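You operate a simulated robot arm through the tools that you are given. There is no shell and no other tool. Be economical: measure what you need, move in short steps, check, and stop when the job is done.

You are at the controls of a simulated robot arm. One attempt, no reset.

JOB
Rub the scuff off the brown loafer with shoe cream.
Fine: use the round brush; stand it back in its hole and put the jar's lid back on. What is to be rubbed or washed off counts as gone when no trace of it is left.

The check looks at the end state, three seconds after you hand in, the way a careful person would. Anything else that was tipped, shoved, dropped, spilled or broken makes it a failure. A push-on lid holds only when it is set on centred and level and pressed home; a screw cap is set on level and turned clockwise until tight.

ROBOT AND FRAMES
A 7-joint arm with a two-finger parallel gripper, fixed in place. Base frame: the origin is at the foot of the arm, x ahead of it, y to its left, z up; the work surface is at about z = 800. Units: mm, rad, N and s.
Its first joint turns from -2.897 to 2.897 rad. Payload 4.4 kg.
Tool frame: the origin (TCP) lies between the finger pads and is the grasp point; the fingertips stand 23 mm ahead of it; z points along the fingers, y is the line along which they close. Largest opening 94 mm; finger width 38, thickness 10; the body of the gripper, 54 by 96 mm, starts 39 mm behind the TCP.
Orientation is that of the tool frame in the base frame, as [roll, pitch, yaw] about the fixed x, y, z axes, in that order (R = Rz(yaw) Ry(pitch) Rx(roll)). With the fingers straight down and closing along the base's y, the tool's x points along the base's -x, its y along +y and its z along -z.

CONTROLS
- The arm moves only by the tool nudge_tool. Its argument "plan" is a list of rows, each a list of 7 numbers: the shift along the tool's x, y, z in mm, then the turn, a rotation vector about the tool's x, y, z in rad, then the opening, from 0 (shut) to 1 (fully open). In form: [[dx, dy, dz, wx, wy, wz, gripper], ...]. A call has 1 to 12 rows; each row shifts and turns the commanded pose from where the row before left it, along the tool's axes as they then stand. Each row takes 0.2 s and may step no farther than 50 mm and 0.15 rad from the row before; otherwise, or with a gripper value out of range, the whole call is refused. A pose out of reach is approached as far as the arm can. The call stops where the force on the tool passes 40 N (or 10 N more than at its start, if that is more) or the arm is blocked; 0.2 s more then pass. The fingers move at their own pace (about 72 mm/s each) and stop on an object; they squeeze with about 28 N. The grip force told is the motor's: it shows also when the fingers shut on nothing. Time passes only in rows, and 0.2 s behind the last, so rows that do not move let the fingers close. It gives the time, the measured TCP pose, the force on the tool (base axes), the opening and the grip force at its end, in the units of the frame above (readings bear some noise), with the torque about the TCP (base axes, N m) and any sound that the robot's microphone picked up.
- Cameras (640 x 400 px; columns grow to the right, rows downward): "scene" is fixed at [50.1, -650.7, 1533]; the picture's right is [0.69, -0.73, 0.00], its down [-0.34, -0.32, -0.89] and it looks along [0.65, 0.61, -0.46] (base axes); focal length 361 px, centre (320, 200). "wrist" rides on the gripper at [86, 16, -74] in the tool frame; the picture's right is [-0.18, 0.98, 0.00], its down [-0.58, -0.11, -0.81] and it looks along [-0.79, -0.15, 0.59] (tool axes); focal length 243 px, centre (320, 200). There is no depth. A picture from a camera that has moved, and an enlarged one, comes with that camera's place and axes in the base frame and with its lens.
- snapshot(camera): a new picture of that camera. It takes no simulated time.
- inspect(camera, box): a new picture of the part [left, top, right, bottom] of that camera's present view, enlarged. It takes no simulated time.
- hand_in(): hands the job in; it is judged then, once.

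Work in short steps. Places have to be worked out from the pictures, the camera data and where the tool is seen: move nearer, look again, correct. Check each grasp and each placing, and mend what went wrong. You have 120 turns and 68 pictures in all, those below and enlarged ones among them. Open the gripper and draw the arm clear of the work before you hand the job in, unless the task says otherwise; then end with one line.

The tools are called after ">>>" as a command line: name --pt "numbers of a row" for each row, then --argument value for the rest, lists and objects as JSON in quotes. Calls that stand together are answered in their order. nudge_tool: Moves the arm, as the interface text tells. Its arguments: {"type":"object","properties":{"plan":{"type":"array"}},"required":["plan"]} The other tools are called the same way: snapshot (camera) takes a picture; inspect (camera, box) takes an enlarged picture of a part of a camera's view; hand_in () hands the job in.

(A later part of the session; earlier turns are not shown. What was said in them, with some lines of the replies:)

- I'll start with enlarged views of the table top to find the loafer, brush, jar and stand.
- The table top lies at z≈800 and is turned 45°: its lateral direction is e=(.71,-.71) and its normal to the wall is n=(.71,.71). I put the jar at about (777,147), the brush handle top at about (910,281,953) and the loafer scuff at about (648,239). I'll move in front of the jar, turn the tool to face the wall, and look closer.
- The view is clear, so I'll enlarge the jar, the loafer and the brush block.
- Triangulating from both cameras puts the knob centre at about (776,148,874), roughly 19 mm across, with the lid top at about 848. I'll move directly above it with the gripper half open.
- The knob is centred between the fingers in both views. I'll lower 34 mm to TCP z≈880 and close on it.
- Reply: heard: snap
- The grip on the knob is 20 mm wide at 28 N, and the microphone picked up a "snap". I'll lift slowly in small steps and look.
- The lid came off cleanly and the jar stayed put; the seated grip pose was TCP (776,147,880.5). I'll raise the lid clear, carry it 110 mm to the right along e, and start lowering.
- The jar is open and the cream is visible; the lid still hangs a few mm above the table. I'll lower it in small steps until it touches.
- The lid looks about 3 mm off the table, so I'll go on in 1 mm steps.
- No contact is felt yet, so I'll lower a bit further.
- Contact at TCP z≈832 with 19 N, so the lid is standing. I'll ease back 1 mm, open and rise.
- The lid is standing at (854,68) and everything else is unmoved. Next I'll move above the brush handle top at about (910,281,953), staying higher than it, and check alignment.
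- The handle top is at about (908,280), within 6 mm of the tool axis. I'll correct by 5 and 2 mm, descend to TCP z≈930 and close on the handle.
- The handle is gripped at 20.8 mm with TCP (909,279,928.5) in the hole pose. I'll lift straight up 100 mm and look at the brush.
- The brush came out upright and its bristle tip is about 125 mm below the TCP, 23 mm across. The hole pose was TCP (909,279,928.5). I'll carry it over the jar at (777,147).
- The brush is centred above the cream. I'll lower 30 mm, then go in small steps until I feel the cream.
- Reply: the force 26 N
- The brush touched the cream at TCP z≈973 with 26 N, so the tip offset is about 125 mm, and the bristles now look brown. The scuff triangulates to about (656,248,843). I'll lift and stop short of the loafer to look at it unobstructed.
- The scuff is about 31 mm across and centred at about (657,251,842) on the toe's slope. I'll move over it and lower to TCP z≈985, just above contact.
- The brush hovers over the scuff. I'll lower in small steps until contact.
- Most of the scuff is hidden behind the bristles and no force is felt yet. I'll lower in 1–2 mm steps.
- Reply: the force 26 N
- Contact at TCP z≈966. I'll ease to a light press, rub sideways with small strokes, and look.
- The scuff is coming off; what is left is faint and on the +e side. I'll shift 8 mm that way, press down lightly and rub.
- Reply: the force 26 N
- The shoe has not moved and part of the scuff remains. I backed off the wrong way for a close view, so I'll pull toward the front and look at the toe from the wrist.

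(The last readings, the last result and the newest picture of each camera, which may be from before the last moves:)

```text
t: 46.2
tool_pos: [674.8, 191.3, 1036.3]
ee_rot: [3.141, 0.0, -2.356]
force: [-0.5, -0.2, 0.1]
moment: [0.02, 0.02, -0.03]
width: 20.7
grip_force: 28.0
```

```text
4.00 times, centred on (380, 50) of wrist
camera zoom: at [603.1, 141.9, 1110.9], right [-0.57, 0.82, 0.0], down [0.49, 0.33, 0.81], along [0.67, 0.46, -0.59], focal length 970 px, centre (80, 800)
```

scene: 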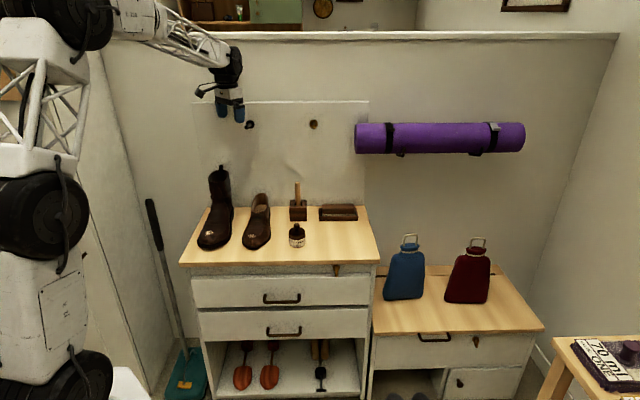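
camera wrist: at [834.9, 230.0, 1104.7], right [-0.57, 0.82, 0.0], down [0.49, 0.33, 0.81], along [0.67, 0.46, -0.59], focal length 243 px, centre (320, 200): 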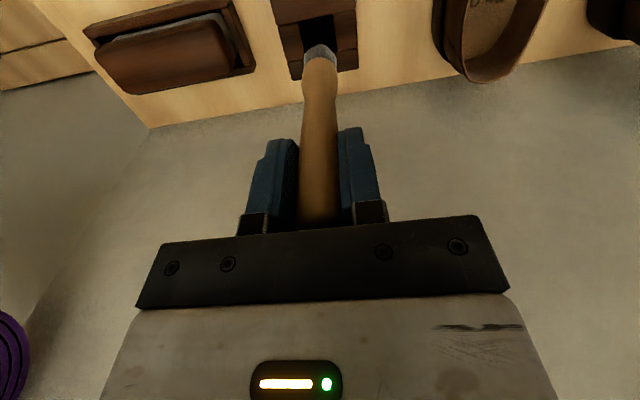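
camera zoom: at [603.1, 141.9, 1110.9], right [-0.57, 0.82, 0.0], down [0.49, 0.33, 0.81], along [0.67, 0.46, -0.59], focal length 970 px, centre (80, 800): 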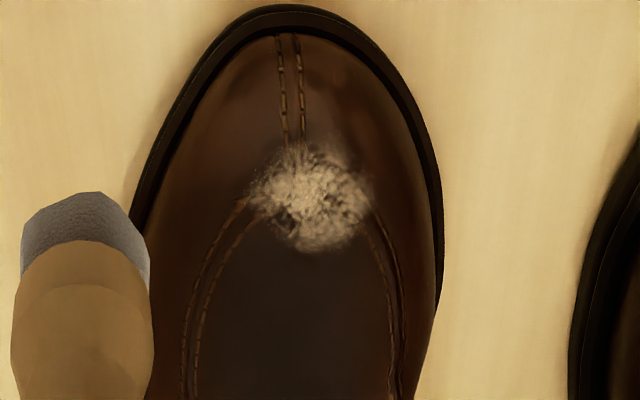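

The scuff has faded a little but keeps its size, about 31×28 mm centred at (658,251). It needs much more rubbing under steady pressure, so I'll return to its centre and find contact again.

>>> nudge_tool --pt "-15 28 0 0 0 0 0" --pt "-15 27 0 0 0 0 0" --pt "0 0 30 0 0 0 0" --pt "0 0 30 0 0 0 0" --pt "0 0 6 0 0 0 0" --pt "0 0 3 0 0 0 0" --pt "0 0 0 0 0 0 0"

>>> nudge_tool --pt "0 0 1 0 0 0 0" --pt "0 0 0 0 0 0 0"

>>> nudge_tool --pt "0 0 1 0 0 0 0" --pt "0 0 0 0 0 0 0"

```text
t: 47.8
tool_pos: [659.1, 251.6, 964.4]
ee_rot: [3.141, 0.0, -2.355]
force: [-0.7, 0.4, -0.3]
moment: [0.0, 0.01, 0.02]
width: 20.6
grip_force: 28.3
```

```text
t: 48.4
tool_pos: [659.4, 250.9, 964.8]
ee_rot: [-3.141, 0.002, -2.356]
force: [-3.9, 0.0, 13.4]
moment: [0.15, 0.41, 0.07]
width: 20.4
grip_force: 27.9
```

```text
t: 49.0
tool_pos: [660.0, 251.3, 963.3]
ee_rot: [3.14, 0.0, -2.356]
force: [-2.5, 0.7, 23.1]
moment: [0.3, 0.03, 0.05]
width: 20.8
grip_force: 28.1
```

Contact is at about 23 N. I'll rub sideways with steady strokes.

>>> nudge_tool --pt "0 5 0 0 0 0 0" --pt "0 -5 0 0 0 0 0" --pt "0 -5 0 0 0 0 0" --pt "0 5 0 0 0 0 0" --pt "0 5 0 0 0 0 0" --pt "0 -5 0 0 0 0 0" --pt "0 -5 0 0 0 0 0" --pt "0 5 0 0 0 0 0" --pt "0 5 0 0 0 0 0" --pt "0 -5 0 0 0 0 0" --pt "0 -5 0 0 0 0 0" --pt "0 5 0 0 0 0 0"

>>> nudge_tool --pt "3 0 0.5 0 0 0 0" --pt "3 0 0.5 0 0 0 0" --pt "-3 0 -0.5 0 0 0 0" --pt "-3 0 -0.5 0 0 0 0" --pt "-3 0 0 0 0 0 0" --pt "3 0 0 0 0 0 0" --pt "3 0 0.5 0 0 0 0" --pt "3 0 0.5 0 0 0 0" --pt "-3 0 -0.5 0 0 0 0" --pt "-3 0 -0.5 0 0 0 0"

>>> inspect --camera "wrist" --box '[240, 0, 400, 100]'

```text
t: 51.6
tool_pos: [660.8, 251.6, 962.4]
ee_rot: [-3.141, 0.001, -2.355]
force: [1.1, -1.7, 4.1]
moment: [-0.23, -0.18, -0.04]
width: 20.7
grip_force: 28.2
```

```text
t: 53.8
tool_pos: [659.9, 251.0, 962.2]
ee_rot: [3.14, -0.001, -2.356]
force: [-0.5, 0.5, 0.3]
moment: [0.03, 0.0, -0.01]
width: 20.7
grip_force: 27.7
```

```text
4.00 times, centred on (320, 50) of wrist
camera zoom: at [587.0, 201.7, 1037.1], right [-0.57, 0.82, 0.0], down [0.49, 0.33, 0.81], along [0.67, 0.46, -0.59], focal length 970 px, centre (320, 800)
```

zoom: 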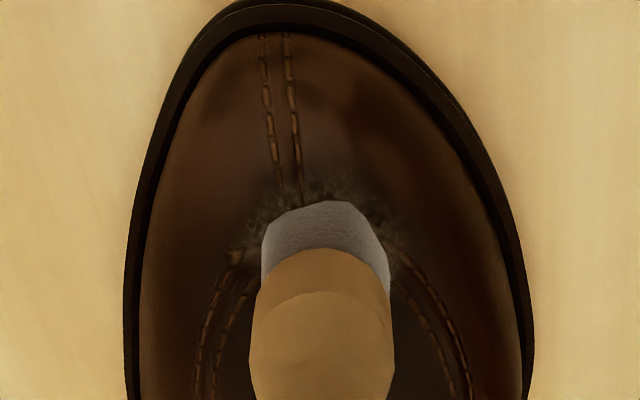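

The visible fringe has faded a lot. I'll press down again and keep rubbing, covering the front part too.

>>> nudge_tool --pt "0 0 1 0 0 0 0" --pt "0 5 0.3 0 0 0 0" --pt "0 -5 0 0 0 0 0" --pt "0 -5 0 0 0 0 0" --pt "0 5 0 0 0 0 0" --pt "0 5 0.3 0 0 0 0" --pt "0 -5 0 0 0 0 0" --pt "0 -5 0 0 0 0 0" --pt "0 5 0 0 0 0 0"

>>> nudge_tool --pt "5 0 1 0 0 0 0" --pt "0 5 0.5 0 0 0 0" --pt "0 -5 0 0 0 0 0" --pt "0 -5 0 0 0 0 0" --pt "0 5 0 0 0 0 0" --pt "0 5 0.3 0 0 0 0" --pt "0 -5 0 0 0 0 0" --pt "0 -5 0 0 0 0 0" --pt "0 5 0 0 0 0 0"

>>> nudge_tool --pt "0 0 -30 0 0 0 0" --pt "0 0 -40 0 0 0 0" --pt "10 -30 0 0 0 0 0" --pt "10 -30 0 0 0 0 0" --pt "0 0 0 0 0 0 0" --pt "0 0 0 0 0 0 0"

>>> inspect --camera "wrist" --box '[300, 0, 460, 100]'

```text
t: 55.8
tool_pos: [659.6, 251.4, 961.7]
ee_rot: [-3.141, 0.0, -2.356]
force: [3.3, -2.6, 9.9]
moment: [-0.12, -0.49, -0.07]
width: 20.6
grip_force: 27.9
```

```text
t: 57.8
tool_pos: [656.5, 246.7, 958.0]
ee_rot: [-3.142, 0.001, -2.357]
force: [2.6, -2.3, 7.9]
moment: [-0.26, -0.44, -0.06]
width: 20.9
grip_force: 28.2
```

```text
t: 59.2
tool_pos: [685.1, 190.2, 1028.3]
ee_rot: [3.14, 0.0, -2.356]
force: [0.5, -0.3, -1.0]
moment: [-0.03, -0.01, 0.01]
width: 20.8
grip_force: 28.2
```

```text
4.00 times, centred on (380, 50) of wrist
camera zoom: at [613.2, 141.4, 1103.3], right [-0.57, 0.82, 0.0], down [0.49, 0.33, 0.81], along [0.67, 0.46, -0.59], focal length 970 px, centre (80, 800)
```

zoom: 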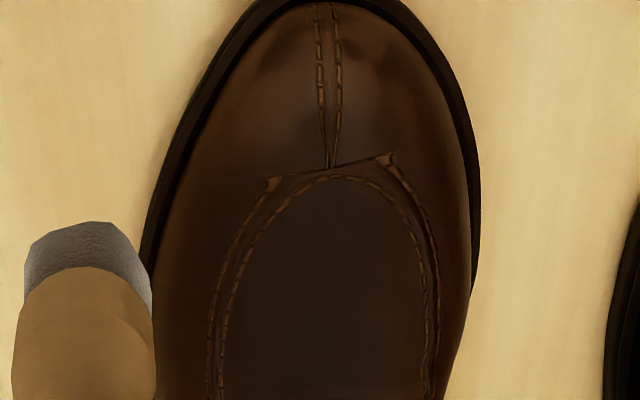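

The scuff appears fully gone in this view; I'll confirm with the scene camera before putting the brush back.

>>> inspect --camera "scene" --box '[235, 210, 283, 250]'

>>> inspect --camera "scene" --box '[240, 160, 360, 260]'

```text
10.00 times, centred on (259, 230) of scene
camera zoom: at [50.1, -650.7, 1533.0], right [0.69, -0.73, 0.0], down [-0.34, -0.32, -0.89], along [0.65, 0.61, -0.46], focal length 3610 px, centre (930, -100)
```

zoom: 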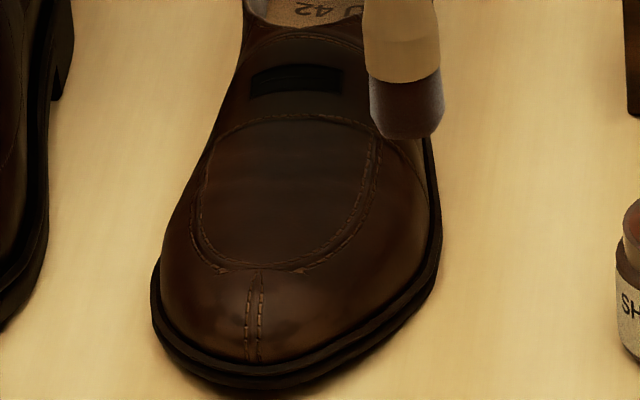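

```text
4.00 times, centred on (300, 210) of scene
camera zoom: at [50.1, -650.7, 1533.0], right [0.69, -0.73, 0.0], down [-0.34, -0.32, -0.89], along [0.65, 0.61, -0.46], focal length 1444 px, centre (400, 160)
```

zoom: 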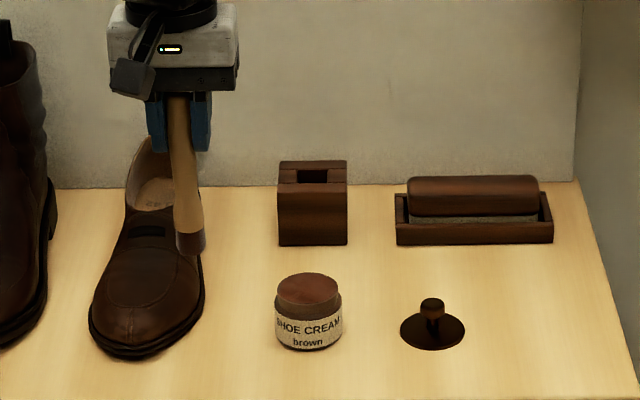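

The scuff is gone in both views and the loafer has not moved. By the sum of my commands, the hole lies at tool offset (−220, −96, +100), so I'll carry the brush to just above it and check.

>>> nudge_tool --pt "0 -48 0 0 0 0 0" --pt "0 -48 0 0 0 0 0" --pt "-44 0 0 0 0 0 0" --pt "-44 0 0 0 0 0 0" --pt "-44 0 0 0 0 0 0" --pt "-44 0 0 0 0 0 0" --pt "-44 0 0 0 0 0 0" --pt "0 0 20 0 0 0 0" --pt "0 0 0 0 0 0 0" --pt "0 0 0 0 0 0 0"

>>> inspect --camera "wrist" --box '[240, 0, 400, 100]'

>>> inspect --camera "scene" --box '[270, 150, 330, 210]'

```text
t: 61.4
tool_pos: [907.5, 278.5, 1008.0]
ee_rot: [-3.141, 0.001, -2.358]
force: [-0.4, 0.1, 0.6]
moment: [0.02, 0.01, -0.02]
width: 20.5
grip_force: 28.0
```

```text
4.00 times, centred on (320, 50) of wrist
camera zoom: at [835.0, 230.1, 1083.9], right [-0.57, 0.82, 0.0], down [0.49, 0.33, 0.81], along [0.67, 0.46, -0.59], focal length 970 px, centre (320, 800)
```

zoom: 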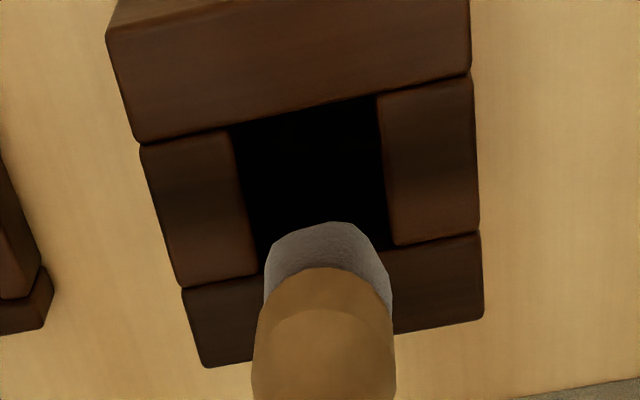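

```text
6.67 times, centred on (300, 180) of scene
camera zoom: at [50.1, -650.7, 1533.0], right [0.69, -0.73, 0.0], down [-0.34, -0.32, -0.89], along [0.65, 0.61, -0.46], focal length 2406 px, centre (453, 333)
```

zoom: 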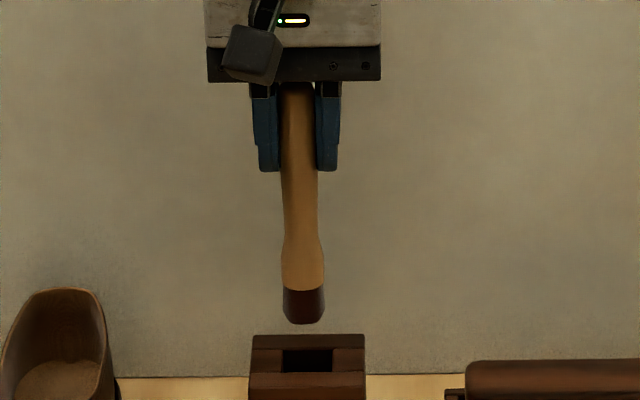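

The hole is about 30 mm wide, centred at about (905,278), and the brush hangs upright over it. I'll lower it in moderate steps, watching the force.

>>> nudge_tool --pt "1 0 15 0 0 0 0" --pt "0 0 10 0 0 0 0" --pt "0 0 10 0 0 0 0" --pt "0 0 10 0 0 0 0" --pt "0 0 0 0 0 0 0"

>>> nudge_tool --pt "0 0 10 0 0 0 0" --pt "0 0 10 0 0 0 0" --pt "0 0 8 0 0 0 0" --pt "0 0 3 0 0 0 0" --pt "0 0 0 0 0 0 0"

>>> inspect --camera "scene" --box '[270, 165, 330, 220]'

```text
t: 62.4
tool_pos: [909.1, 278.7, 971.8]
ee_rot: [-3.138, 0.006, -2.354]
force: [-1.0, -1.6, 5.2]
moment: [0.06, 0.05, 0.0]
width: 20.5
grip_force: 28.3
stopped in row 5: the force on the tool passed its limit at 46 N (the readings are from after the stop); the commanded pose is now the measured one
```

```text
t: 62.8
tool_pos: [909.5, 279.6, 971.5]
ee_rot: [-3.135, 0.013, -2.355]
force: [-1.3, 0.2, 6.0]
moment: [0.2, 0.08, 0.0]
width: 20.7
grip_force: 28.1
stopped in row 1: the force on the tool passed its limit at 52 N (the readings are from after the stop); the commanded pose is now the measured one
```

```text
7.27 times, centred on (300, 192) of scene
camera zoom: at [50.1, -650.7, 1533.0], right [0.69, -0.73, 0.0], down [-0.34, -0.32, -0.89], along [0.65, 0.61, -0.46], focal length 2625 px, centre (466, 254)
```

zoom: 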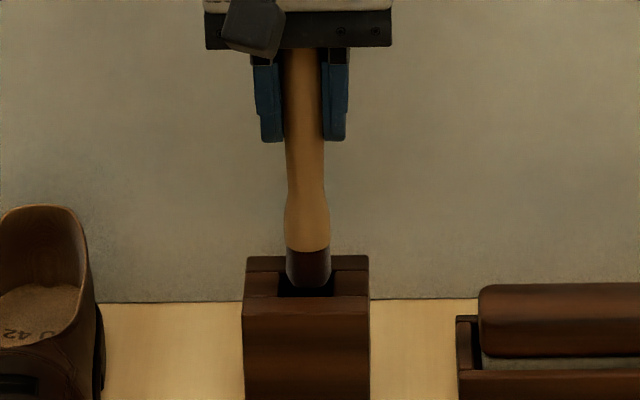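

The brush was blocked at the rim and slid up in the grip. I'll lift off 12 mm and look at how the tip sits relative to the hole.

>>> nudge_tool --pt "0 0 -12 0 0 0 0" --pt "0 0 0 0 0 0 0" --pt "0 0 0 0 0 0 0"

>>> inspect --camera "wrist" --box '[220, 0, 420, 125]'

>>> inspect --camera "scene" --box '[270, 165, 330, 220]'

```text
t: 63.6
tool_pos: [909.7, 278.3, 982.6]
ee_rot: [-3.136, 0.012, -2.355]
force: [-0.5, -0.3, 0.1]
moment: [0.01, 0.0, -0.01]
width: 20.9
grip_force: 28.1
```

```text
3.20 times, centred on (320, 62) of wrist
camera zoom: at [837.4, 229.2, 1056.8], right [-0.57, 0.82, 0.0], down [0.48, 0.33, 0.81], along [0.67, 0.46, -0.58], focal length 776 px, centre (320, 640)
```

zoom: 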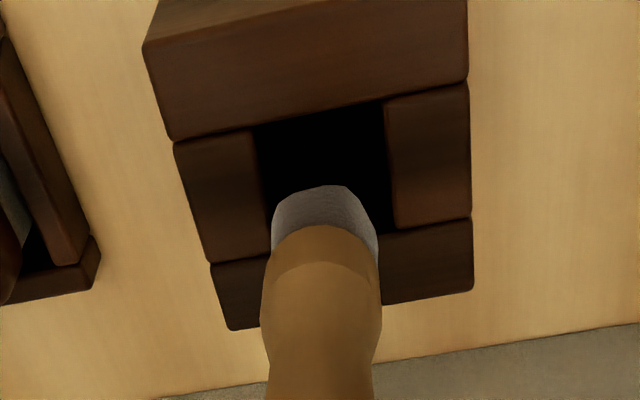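

```text
7.27 times, centred on (300, 192) of scene
camera zoom: at [50.1, -650.7, 1533.0], right [0.69, -0.73, 0.0], down [-0.34, -0.32, -0.89], along [0.65, 0.61, -0.46], focal length 2625 px, centre (466, 254)
```

zoom: 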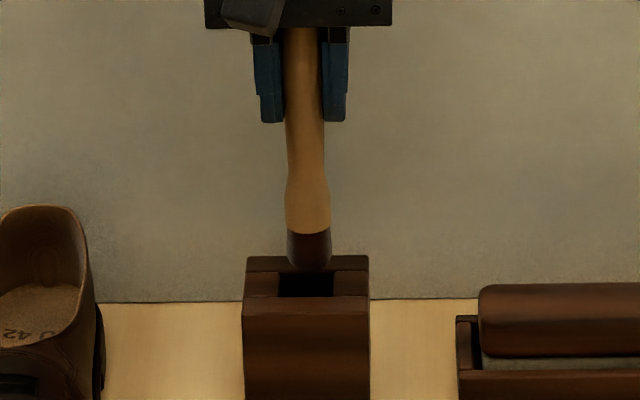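

The tip leans about 5 mm toward the wall, so it was hitting the hole's back edge; the hole spans n 821–849 and the brush centre is at about 845. I'll tilt the tool by 0.045 rad to stand the brush up, shift it 4.5 mm forward, and look again.

>>> nudge_tool --pt "4.5 0 0 -0.006 0.045 0 0" --pt "0 0 0 0 0 0 0" --pt "0 0 0 0 0 0 0"

>>> inspect --camera "wrist" --box '[220, 0, 420, 125]'

>>> inspect --camera "scene" --box '[270, 165, 330, 220]'

```text
t: 64.4
tool_pos: [907.0, 275.0, 982.3]
ee_rot: [3.141, -0.032, -2.358]
force: [0.6, 0.4, -0.5]
moment: [0.0, 0.0, 0.01]
width: 20.3
grip_force: 28.2
```

```text
3.20 times, centred on (320, 62) of wrist
camera zoom: at [836.7, 227.8, 1060.7], right [-0.57, 0.82, -0.01], down [0.51, 0.35, 0.79], along [0.65, 0.44, -0.62], focal length 776 px, centre (320, 640)
```

zoom: 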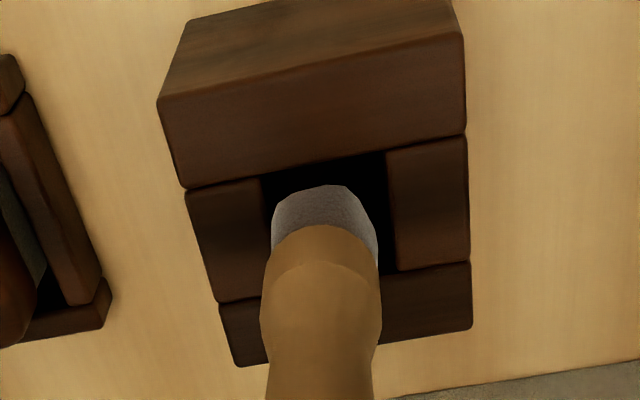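

```text
7.27 times, centred on (300, 192) of scene
camera zoom: at [50.1, -650.7, 1533.0], right [0.69, -0.73, 0.0], down [-0.34, -0.32, -0.89], along [0.65, 0.61, -0.46], focal length 2625 px, centre (466, 254)
```

zoom: 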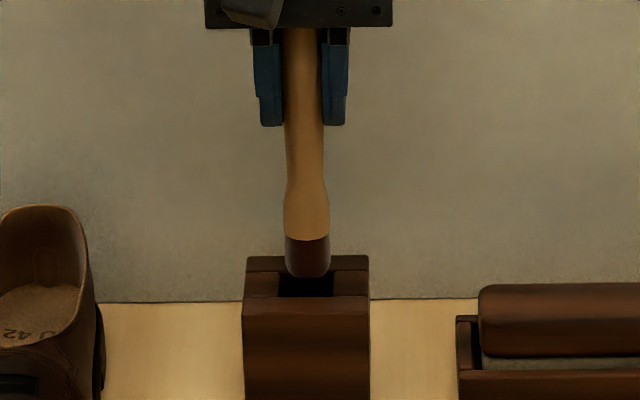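

The brush is now upright and centred over the hole within about 1 mm. I'll lower it straight down in small steps, compensating for the tool tilt.

>>> nudge_tool --pt "-0.2 0 6 0 0 0 0" --pt "-0.2 0 6 0 0 0 0" --pt "-0.2 0 6 0 0 0 0" --pt "0 0 0 0 0 0 0"

```text
t: 65.4
tool_pos: [907.4, 275.4, 965.5]
ee_rot: [-3.142, -0.033, -2.355]
force: [5.4, 6.9, 3.1]
moment: [0.63, -0.51, 0.01]
width: 20.5
grip_force: 27.9
```

The tip is inside the hole, with a sideways force of about 9 N from its front wall. I'll shift 1.5 mm toward the wall and continue.

>>> nudge_tool --pt "-1.5 0 0 0 0 0 0" --pt "-0.2 0 4 0 0 0 0" --pt "-0.2 0 4 0 0 0 0" --pt "0 0 0 0 0 0 0"

```text
t: 66.4
tool_pos: [907.9, 277.1, 956.2]
ee_rot: [-3.141, -0.034, -2.355]
force: [-0.6, -0.5, -0.4]
moment: [0.03, 0.02, -0.01]
width: 20.5
grip_force: 28.5
```

Free now, with no contact forces, so I'll keep lowering.

>>> nudge_tool --pt "-0.2 0 6 0 0 0 0" --pt "-0.2 0 6 0 0 0 0" --pt "-0.2 0 6 0 0 0 0" --pt "-0.2 0 6 0 0 0 0" --pt "0 0 0 0 0 0 0"

```text
t: 67.6
tool_pos: [907.7, 276.7, 933.1]
ee_rot: [-3.141, -0.033, -2.356]
force: [0.3, 0.1, 0.0]
moment: [0.06, -0.01, -0.01]
width: 20.5
grip_force: 28.5
```

>>> nudge_tool --pt "-0.2 0 6 0 0 0 0" --pt "-0.2 0 6 0 0 0 0" --pt "-0.1 0 4 0 0 0 0" --pt "0 0 0 0 0 0 0"

>>> inspect --camera "scene" --box '[270, 165, 330, 220]'

```text
t: 68.6
tool_pos: [907.5, 275.9, 917.0]
ee_rot: [-3.141, -0.033, -2.356]
force: [-0.5, 1.8, 8.3]
moment: [0.09, 0.08, 0.02]
width: 20.3
grip_force: 27.9
```

```text
7.27 times, centred on (300, 192) of scene
camera zoom: at [50.1, -650.7, 1533.0], right [0.69, -0.73, 0.0], down [-0.34, -0.32, -0.89], along [0.65, 0.61, -0.46], focal length 2625 px, centre (466, 254)
```

zoom: 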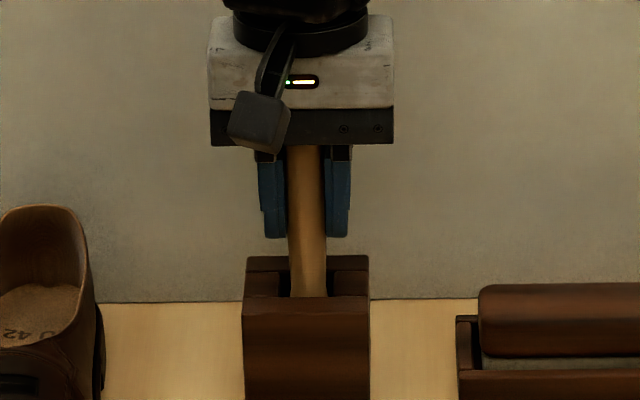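

The brush has bottomed in its hole with 8 N upward and sits at its original depth. I'll release and rise straight up.

>>> nudge_tool --pt "0 0 -0.5 0 0 0 0" --pt "0 0 0 0 0 0 0.3" --pt "0 0 0 0 0 0 0.6" --pt "0 0 0 0 0 0 0.6" --pt "0.3 0 -10 0 0 0 0.6" --pt "1 0 -30 0 0 0 0.6" --pt "1 0 -30 0 0 0 0.6" --pt "0 0 -20 0 -0.033 0 0.6" --pt "0 0 0 0 0 0 0.6" --pt "0 0 0 0 0 0 0.6"

>>> inspect --camera "scene" --box '[250, 150, 350, 255]'

```text
t: 70.8
tool_pos: [907.9, 276.8, 1008.4]
ee_rot: [3.141, 0.001, -2.354]
force: [-0.6, 0.1, -0.6]
moment: [0.01, 0.01, -0.01]
width: 56.2
grip_force: 0.0
```

```text
3.81 times, centred on (300, 202) of scene
camera zoom: at [50.1, -650.7, 1533.0], right [0.69, -0.73, 0.0], down [-0.34, -0.32, -0.89], along [0.65, 0.61, -0.46], focal length 1375 px, centre (396, 190)
```

zoom: 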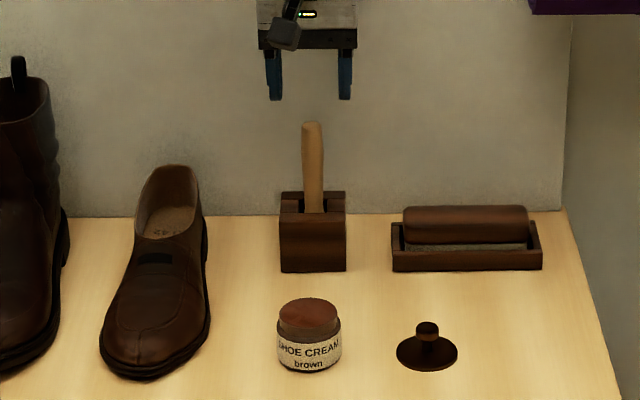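

The brush stands in its hole. Next I'll go back to the lid at (854,68), descend open above the knob and check.

>>> nudge_tool --pt "37 -21.8 0 0 0 0 0.6" --pt "37 -21.8 0 0 0 0 0.6" --pt "37 -21.8 0 0 0 0 0.6" --pt "37 -21.8 0 0 0 0 0.6" --pt "37 -21.8 0 0 0 0 0.5" --pt "0 0 50 0 0 0 0.5" --pt "0 0 50 0 0 0 0.5" --pt "0 0 40 0 0 0 0.5" --pt "0 0 0 0 0 0 0.5" --pt "0 0 0 0 0 0 0.5"

>>> inspect --camera "wrist" --box '[160, 0, 480, 200]'

```text
t: 73.0
tool_pos: [851.8, 69.7, 867.3]
ee_rot: [3.141, -0.001, -2.356]
force: [0.5, -0.1, 0.4]
moment: [0.01, 0.01, -0.01]
width: 47.1
grip_force: 0.1
```

```text
2.00 times, centred on (320, 100) of wrist
camera zoom: at [780.7, 20.8, 942.4], right [-0.57, 0.82, 0.0], down [0.49, 0.33, 0.81], along [0.66, 0.46, -0.59], focal length 485 px, centre (320, 400)
```

zoom: 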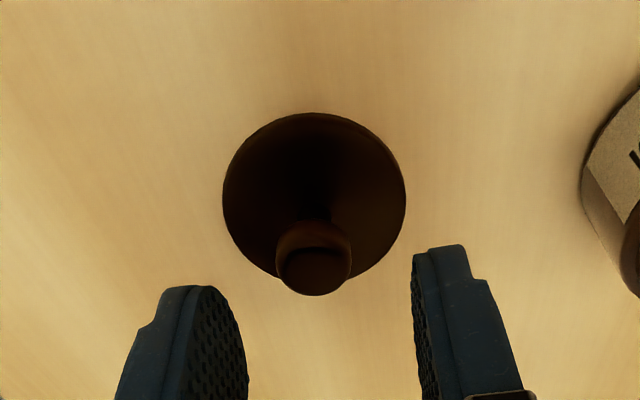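

The knob is off by about 2 mm in e. I'll correct that, lower 35 mm and grip.

>>> nudge_tool --pt "-0.5 -2 15 0 0 0 0.5" --pt "0 0 15 0 0 0 0.5" --pt "0 0 4.5 0 0 0 0.5" --pt "0 0 0 0 0 0 0.3" --pt "0 0 0 0 0 0 0.1" --pt "0 0 0 0 0 0 0" --pt "0 0 0 0 0 0 0"

>>> nudge_tool --pt "0 0 -10 0 0 0 0" --pt "0 0 -30 0 0 0 0" --pt "0 0 -40 0 0 0 0" --pt "0 0 0 0 0 0 0" --pt "0 0 0 0 0 0 0"

>>> inspect --camera "scene" --box '[270, 190, 370, 260]'

```text
t: 74.6
tool_pos: [855.9, 68.9, 833.0]
ee_rot: [3.14, 0.001, -2.355]
force: [0.3, 0.2, -0.1]
moment: [0.01, -0.01, 0.02]
width: 19.9
grip_force: 27.8
```

```text
t: 75.8
tool_pos: [855.6, 69.0, 914.2]
ee_rot: [-3.142, 0.0, -2.355]
force: [0.8, -0.8, -0.2]
moment: [-0.02, -0.03, -0.01]
width: 19.6
grip_force: 28.6
```

```text
5.71 times, centred on (320, 225) of scene
camera zoom: at [50.1, -650.7, 1533.0], right [0.69, -0.73, 0.0], down [-0.34, -0.32, -0.89], along [0.65, 0.61, -0.46], focal length 2063 px, centre (320, 57)
```

zoom: 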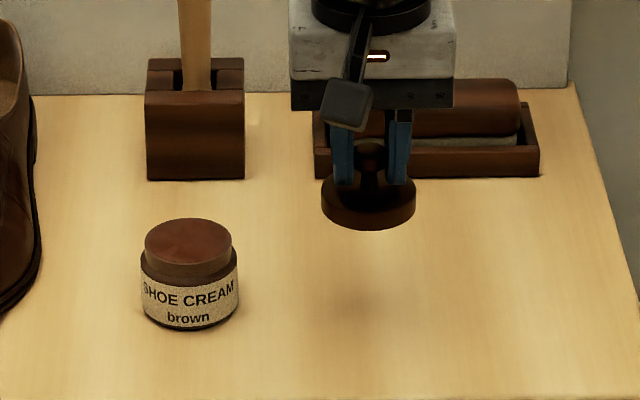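

The lid is gripped level. I'll carry it back 111.3 mm along −e to above the jar, then compare the two from both cameras.

>>> nudge_tool --pt "0 37.1 0 0 0 0 0" --pt "0 37.1 0 0 0 0 0" --pt "0 37.1 0 0 0 0 0" --pt "0 0 15 0 0 0 0" --pt "0 0 0 0 0 0 0" --pt "0 0 0 0 0 0 0"

>>> inspect --camera "scene" --box '[270, 200, 330, 250]'

>>> inspect --camera "wrist" --box '[220, 20, 420, 145]'

```text
t: 77.2
tool_pos: [776.8, 145.8, 898.1]
ee_rot: [3.141, 0.0, -2.357]
force: [-0.1, 0.3, -0.6]
moment: [0.01, 0.04, 0.02]
width: 19.6
grip_force: 28.1
```

```text
8.00 times, centred on (300, 225) of scene
camera zoom: at [50.1, -650.7, 1533.0], right [0.69, -0.73, 0.0], down [-0.34, -0.32, -0.89], along [0.65, 0.61, -0.46], focal length 2888 px, centre (480, 0)
```

zoom: 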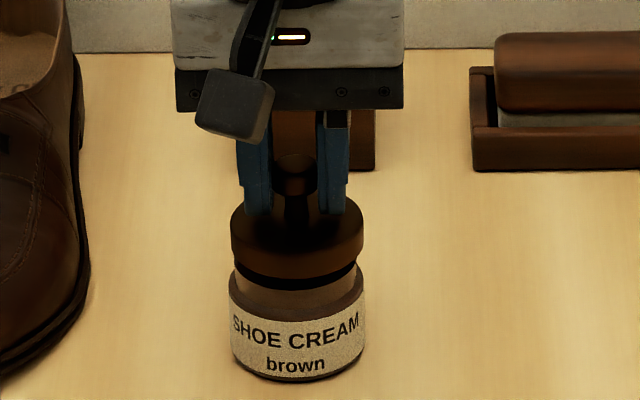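

```text
3.20 times, centred on (320, 82) of wrist
camera zoom: at [705.5, 97.1, 972.5], right [-0.57, 0.82, 0.0], down [0.49, 0.33, 0.81], along [0.67, 0.46, -0.59], focal length 776 px, centre (320, 576)
```

zoom: 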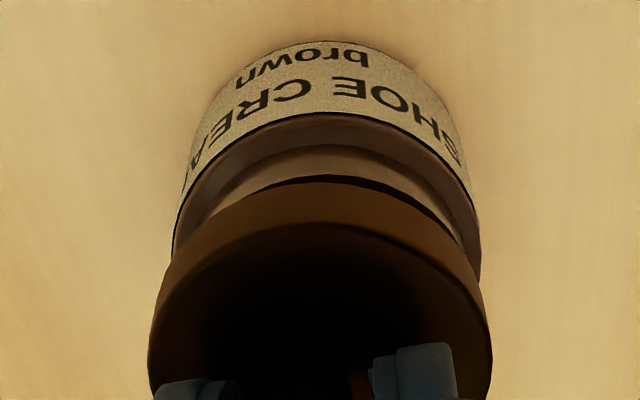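

The lid sits about 1 mm to the +e side of the jar axis and is otherwise aligned and level. I'll shift 0.8 mm and lower gently toward the seat, watching force.

>>> nudge_tool --pt "0 0.8 6 0 0 0 0" --pt "0 0 5 0 0 0 0" --pt "0 0 2 0 0 0 0" --pt "0 0 0 0 0 0 0"

>>> inspect --camera "scene" --box '[270, 200, 330, 250]'

```text
t: 78.2
tool_pos: [777.3, 147.0, 884.7]
ee_rot: [-3.14, 0.0, -2.357]
force: [-0.1, -0.1, 0.0]
moment: [-0.01, -0.01, 0.01]
width: 20.1
grip_force: 28.0
```

```text
8.00 times, centred on (300, 225) of scene
camera zoom: at [50.1, -650.7, 1533.0], right [0.69, -0.73, 0.0], down [-0.34, -0.32, -0.89], along [0.65, 0.61, -0.46], focal length 2888 px, centre (480, 0)
```

zoom: 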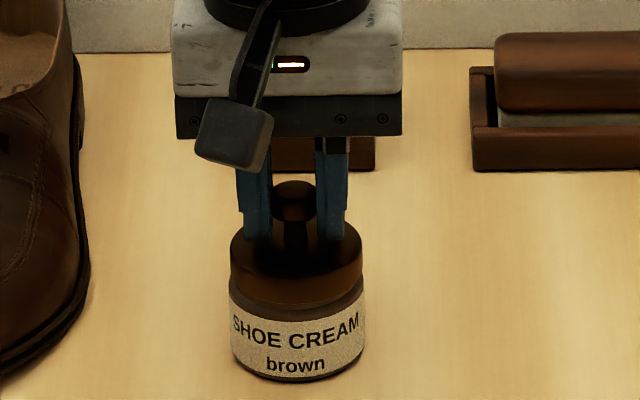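

The lid is over the rim and aligned, with no force. I'll press down in 1 mm steps and listen for the snap.

>>> nudge_tool --pt "0 0 1 0 0 0 0" --pt "0 0 1 0 0 0 0" --pt "0 0 1 0 0 0 0" --pt "0 0 0 0 0 0 0"

>>> nudge_tool --pt "0 0 1 0 0 0 0" --pt "0 0 0 0 0 0 0"

>>> nudge_tool --pt "0 0 1 0 0 0 0" --pt "0 0 0 0 0 0 0"

```text
t: 79.2
tool_pos: [777.7, 147.6, 882.5]
ee_rot: [3.141, 0.0, -2.355]
force: [0.6, -0.5, -0.5]
moment: [-0.02, -0.03, -0.01]
width: 19.8
grip_force: 28.2
```

```text
t: 79.8
tool_pos: [778.1, 148.1, 880.0]
ee_rot: [3.141, -0.001, -2.357]
force: [-0.4, 0.3, -0.4]
moment: [0.03, 0.02, -0.02]
width: 19.5
grip_force: 27.9
```

```text
t: 80.4
tool_pos: [777.6, 147.9, 881.0]
ee_rot: [-3.141, 0.0, -2.356]
force: [0.1, 0.9, 6.9]
moment: [-0.03, -0.1, -0.03]
width: 20.2
grip_force: 28.2
```

>>> nudge_tool --pt "0 0 1 0 0 0 0" --pt "0 0 0 0 0 0 0"

>>> nudge_tool --pt "0 0 0.8 0 0 0 0" --pt "0 0 0 0 0 0 0"

```text
t: 81.0
tool_pos: [778.2, 148.1, 880.0]
ee_rot: [-3.14, 0.003, -2.356]
force: [0.5, 0.1, 20.2]
moment: [-0.01, -0.03, 0.0]
width: 19.9
grip_force: 27.8
```

```text
t: 81.6
tool_pos: [777.4, 148.5, 879.9]
ee_rot: [-3.14, 0.002, -2.356]
force: [2.7, 2.0, 31.3]
moment: [0.06, -0.09, 0.06]
width: 20.0
grip_force: 27.8
```

31 N and no snap yet, so I'll press a little further.

>>> nudge_tool --pt "0 0 1 0 0 0 0" --pt "0 0 1 0 0 0 0" --pt "0 0 0 0 0 0 0"

>>> inspect --camera "scene" --box '[270, 200, 330, 250]'

```text
t: 82.4
tool_pos: [778.7, 147.2, 876.3]
ee_rot: [-3.141, -0.001, -2.357]
force: [2.8, -1.8, 37.1]
moment: [-0.01, -0.06, -0.02]
width: 20.3
grip_force: 27.9
```

```text
8.00 times, centred on (300, 225) of scene
camera zoom: at [50.1, -650.7, 1533.0], right [0.69, -0.73, 0.0], down [-0.34, -0.32, -0.89], along [0.65, 0.61, -0.46], focal length 2888 px, centre (480, 0)
```

zoom: 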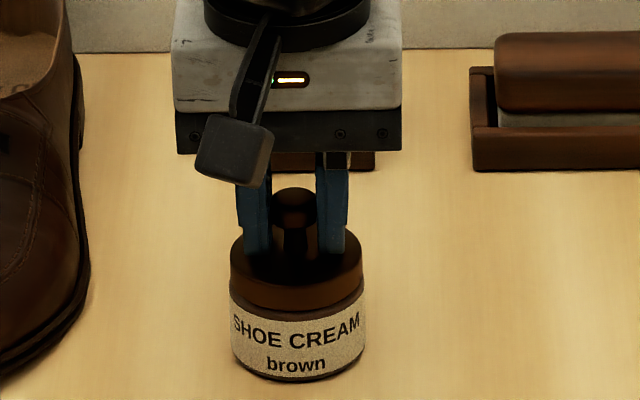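

The fingers are now slipping on the knob at 37 N and I heard no snap. I'll release, close the fingers and press straight down on top of the knob.

>>> nudge_tool --pt "0 0 -1 0 0 0 0" --pt "0 0 0 0 0 0 0.3" --pt "0 0 0 0 0 0 0.5" --pt "0 0 0 0 0 0 0.5" --pt "0 0 -15 0 0 0 0.5" --pt "0 0 -25 0 0 0 0.5" --pt "0 0 0 0 0 0 0.2" --pt "0 0 0 0 0 0 0" --pt "0 0 0 0 0 0 0" --pt "0 0 0 0 0 0 0"

>>> inspect --camera "scene" --box '[270, 200, 330, 250]'

>>> inspect --camera "wrist" --box '[200, 0, 440, 150]'

```text
t: 84.6
tool_pos: [777.2, 147.2, 915.0]
ee_rot: [-3.141, -0.001, -2.356]
force: [-0.2, -0.9, 0.8]
moment: [0.0, 0.0, -0.01]
width: 0.0
grip_force: 27.7
heard: snap
```

```text
8.00 times, centred on (300, 225) of scene
camera zoom: at [50.1, -650.7, 1533.0], right [0.69, -0.73, 0.0], down [-0.34, -0.32, -0.89], along [0.65, 0.61, -0.46], focal length 2888 px, centre (480, 0)
```

zoom: 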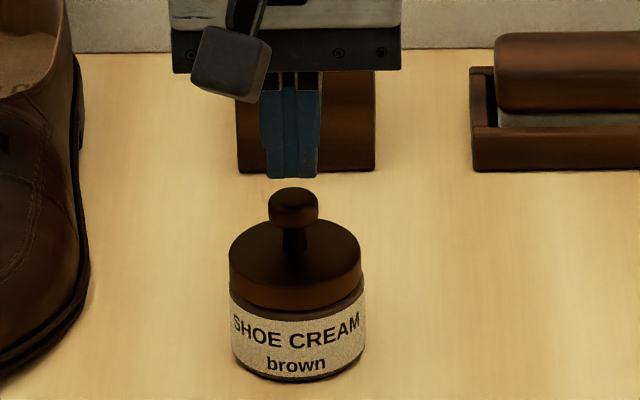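

```text
2.67 times, centred on (320, 75) of wrist
camera zoom: at [704.8, 97.4, 991.1], right [-0.57, 0.82, 0.0], down [0.49, 0.33, 0.81], along [0.66, 0.46, -0.59], focal length 647 px, centre (320, 533)
```

zoom: 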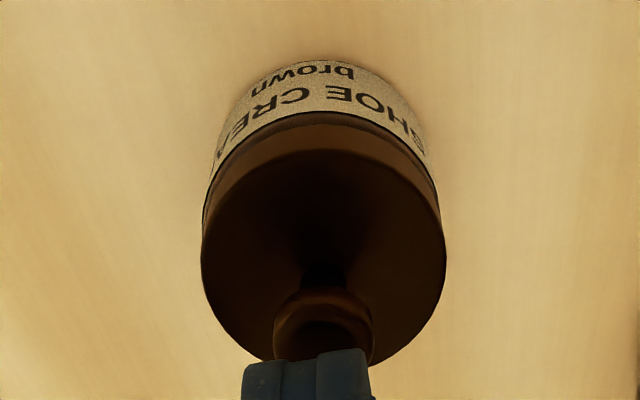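

A snap was heard as the lid was released, and it now looks level and centred. I'll press once on the knob top with closed fingers to make sure it is home.

>>> nudge_tool --pt "0 0 5 0 0 0 0" --pt "0 0 2 0 0 0 0" --pt "0 0 1 0 0 0 0" --pt "0 0 0 0 0 0 0"

>>> nudge_tool --pt "0 0 1 0 0 0 0" --pt "0 0 0.5 0 0 0 0" --pt "0 0 0 0 0 0 0"

```text
t: 85.6
tool_pos: [776.6, 147.1, 907.7]
ee_rot: [-3.141, 0.0, -2.356]
force: [1.0, -0.2, -0.1]
moment: [0.02, 0.02, 0.02]
width: 0.0
grip_force: 28.0
```

```text
t: 86.4
tool_pos: [777.1, 146.6, 907.0]
ee_rot: [3.141, 0.0, -2.356]
force: [0.2, -0.5, 0.2]
moment: [0.04, 0.03, -0.01]
width: 0.0
grip_force: 28.5
```

>>> nudge_tool --pt "0 0 1 0 0 0 0" --pt "0 0 0 0 0 0 0"

>>> nudge_tool --pt "0 0 1 0 0 0 0" --pt "0 0 0 0 0 0 0"

>>> nudge_tool --pt "0 0 1 0 0 0 0" --pt "0 0 0 0 0 0 0"

```text
t: 87.0
tool_pos: [776.8, 147.8, 905.7]
ee_rot: [-3.142, -0.001, -2.357]
force: [-0.2, 0.5, -0.1]
moment: [-0.02, -0.02, 0.01]
width: 0.3
grip_force: 28.1
```

```text
t: 87.6
tool_pos: [777.9, 147.8, 904.7]
ee_rot: [-3.141, 0.0, -2.358]
force: [0.5, -0.2, 0.2]
moment: [0.0, -0.02, 0.01]
width: 0.0
grip_force: 27.6
```

```text
t: 88.2
tool_pos: [777.9, 147.8, 903.5]
ee_rot: [-3.141, -0.001, -2.355]
force: [0.5, -0.4, 0.2]
moment: [-0.02, 0.01, 0.02]
width: 0.2
grip_force: 28.6
```

>>> nudge_tool --pt "0 0 1 0 0 0 0" --pt "0 0 0 0 0 0 0"

>>> nudge_tool --pt "0 0 1 0 0 0 0" --pt "0 0 0 0 0 0 0"

>>> nudge_tool --pt "0 0 1 0 0 0 0" --pt "0 0 0 0 0 0 0"

>>> nudge_tool --pt "0 0 1 0 0 0 0" --pt "0 0 0 0 0 0 0"

```text
t: 88.8
tool_pos: [777.4, 147.9, 903.4]
ee_rot: [-3.141, -0.002, -2.357]
force: [-0.3, -0.1, 1.1]
moment: [0.04, -0.02, -0.01]
width: 0.0
grip_force: 28.0
```

```text
t: 89.4
tool_pos: [777.6, 148.1, 903.0]
ee_rot: [3.141, -0.001, -2.357]
force: [0.1, -0.5, 1.0]
moment: [-0.01, 0.01, 0.04]
width: 0.0
grip_force: 28.3
```

```text
t: 90.0
tool_pos: [778.0, 148.3, 902.2]
ee_rot: [3.141, 0.0, -2.353]
force: [-3.7, 2.8, 8.6]
moment: [0.03, 0.09, 0.02]
width: 0.0
grip_force: 27.9
```

```text
t: 90.6
tool_pos: [777.8, 148.5, 901.7]
ee_rot: [-3.14, 0.002, -2.354]
force: [-3.8, 3.3, 31.8]
moment: [0.06, 0.1, 0.02]
width: 0.0
grip_force: 27.7
```

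The lid is firm under 32 N and does not give, so it is home. I'll rise clear, open the gripper, back away and check the whole scene.

>>> nudge_tool --pt "0 0 -10 0 0 0 0" --pt "0 0 -40 0 0 0 0" --pt "0 0 -50 0 0 0 0.3" --pt "0 0 -50 0 0 0 0.6" --pt "45 0 -20 0 0 0 1" --pt "45 0 -20 0 0 0 1" --pt "45 0 0 0 0 0 1" --pt "45 0 0 0 0 0 1" --pt "0 0 0 0 0 0 1"

>>> snapshot --camera "scene"

>>> inspect --camera "scene" --box '[270, 165, 330, 255]'

>>> inspect --camera "scene" --box '[180, 155, 380, 280]'

>>> inspect --camera "wrist" --box '[270, 0, 510, 200]'

```text
t: 92.6
tool_pos: [647.7, 18.7, 1089.0]
ee_rot: [3.141, 0.0, -2.355]
force: [0.6, 0.2, 0.2]
moment: [-0.03, 0.02, 0.01]
width: 94.2
grip_force: 0.0
```

```text
11 pictures are left
```

scene: 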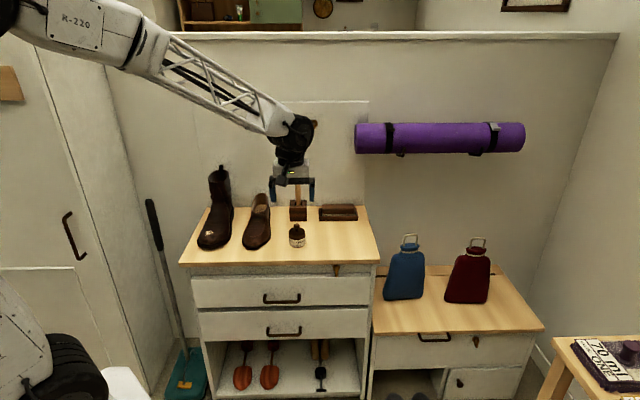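

```text
4.44 times, centred on (300, 210) of scene
camera zoom: at [50.1, -650.7, 1533.0], right [0.69, -0.73, 0.0], down [-0.34, -0.32, -0.89], along [0.65, 0.61, -0.46], focal length 1604 px, centre (409, 156)
```

zoom: 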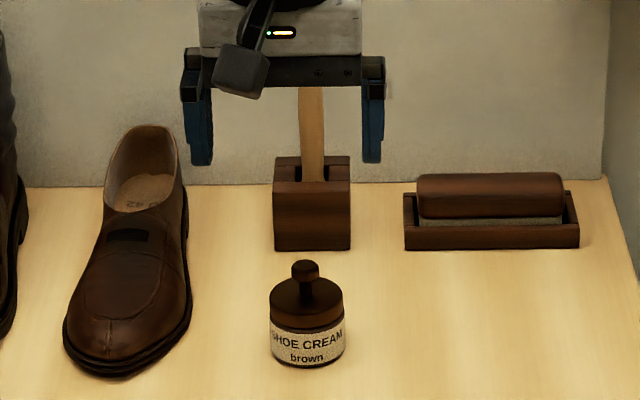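

```text
3.20 times, centred on (280, 218) of scene
camera zoom: at [50.1, -650.7, 1533.0], right [0.69, -0.73, 0.0], down [-0.34, -0.32, -0.89], along [0.65, 0.61, -0.46], focal length 1155 px, centre (448, 144)
```

zoom: 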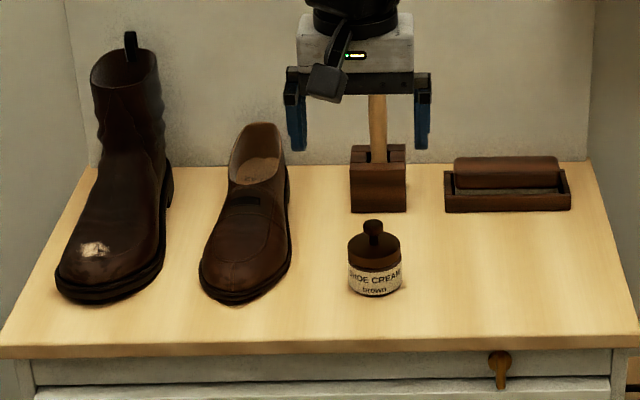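

```text
2.00 times, centred on (390, 100) of wrist
camera zoom: at [576.3, -30.0, 1164.8], right [-0.57, 0.82, 0.0], down [0.49, 0.33, 0.81], along [0.66, 0.46, -0.59], focal length 485 px, centre (180, 400)
```

zoom: 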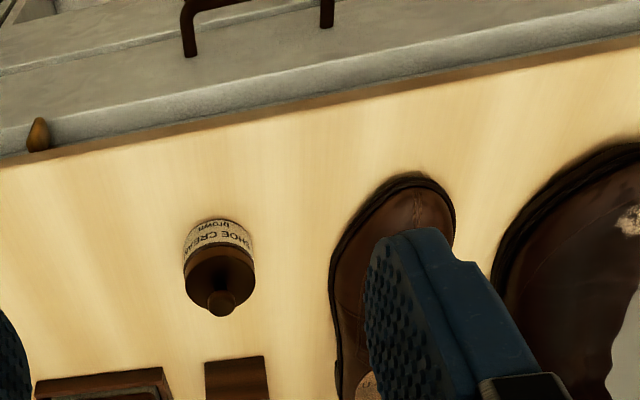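

Every object on the table matches the starting view, except that the loafer's scuff is gone. The lid is on, the brush stands in its hole, and the arm is clear and open, so I'm handing in.

>>> hand_in

```text
The job is handed in.
```

The scuff on the brown loafer is gone with no trace left in either camera view, the round brush is back in its hole, and the jar's lid is pressed home; nothing else was moved.
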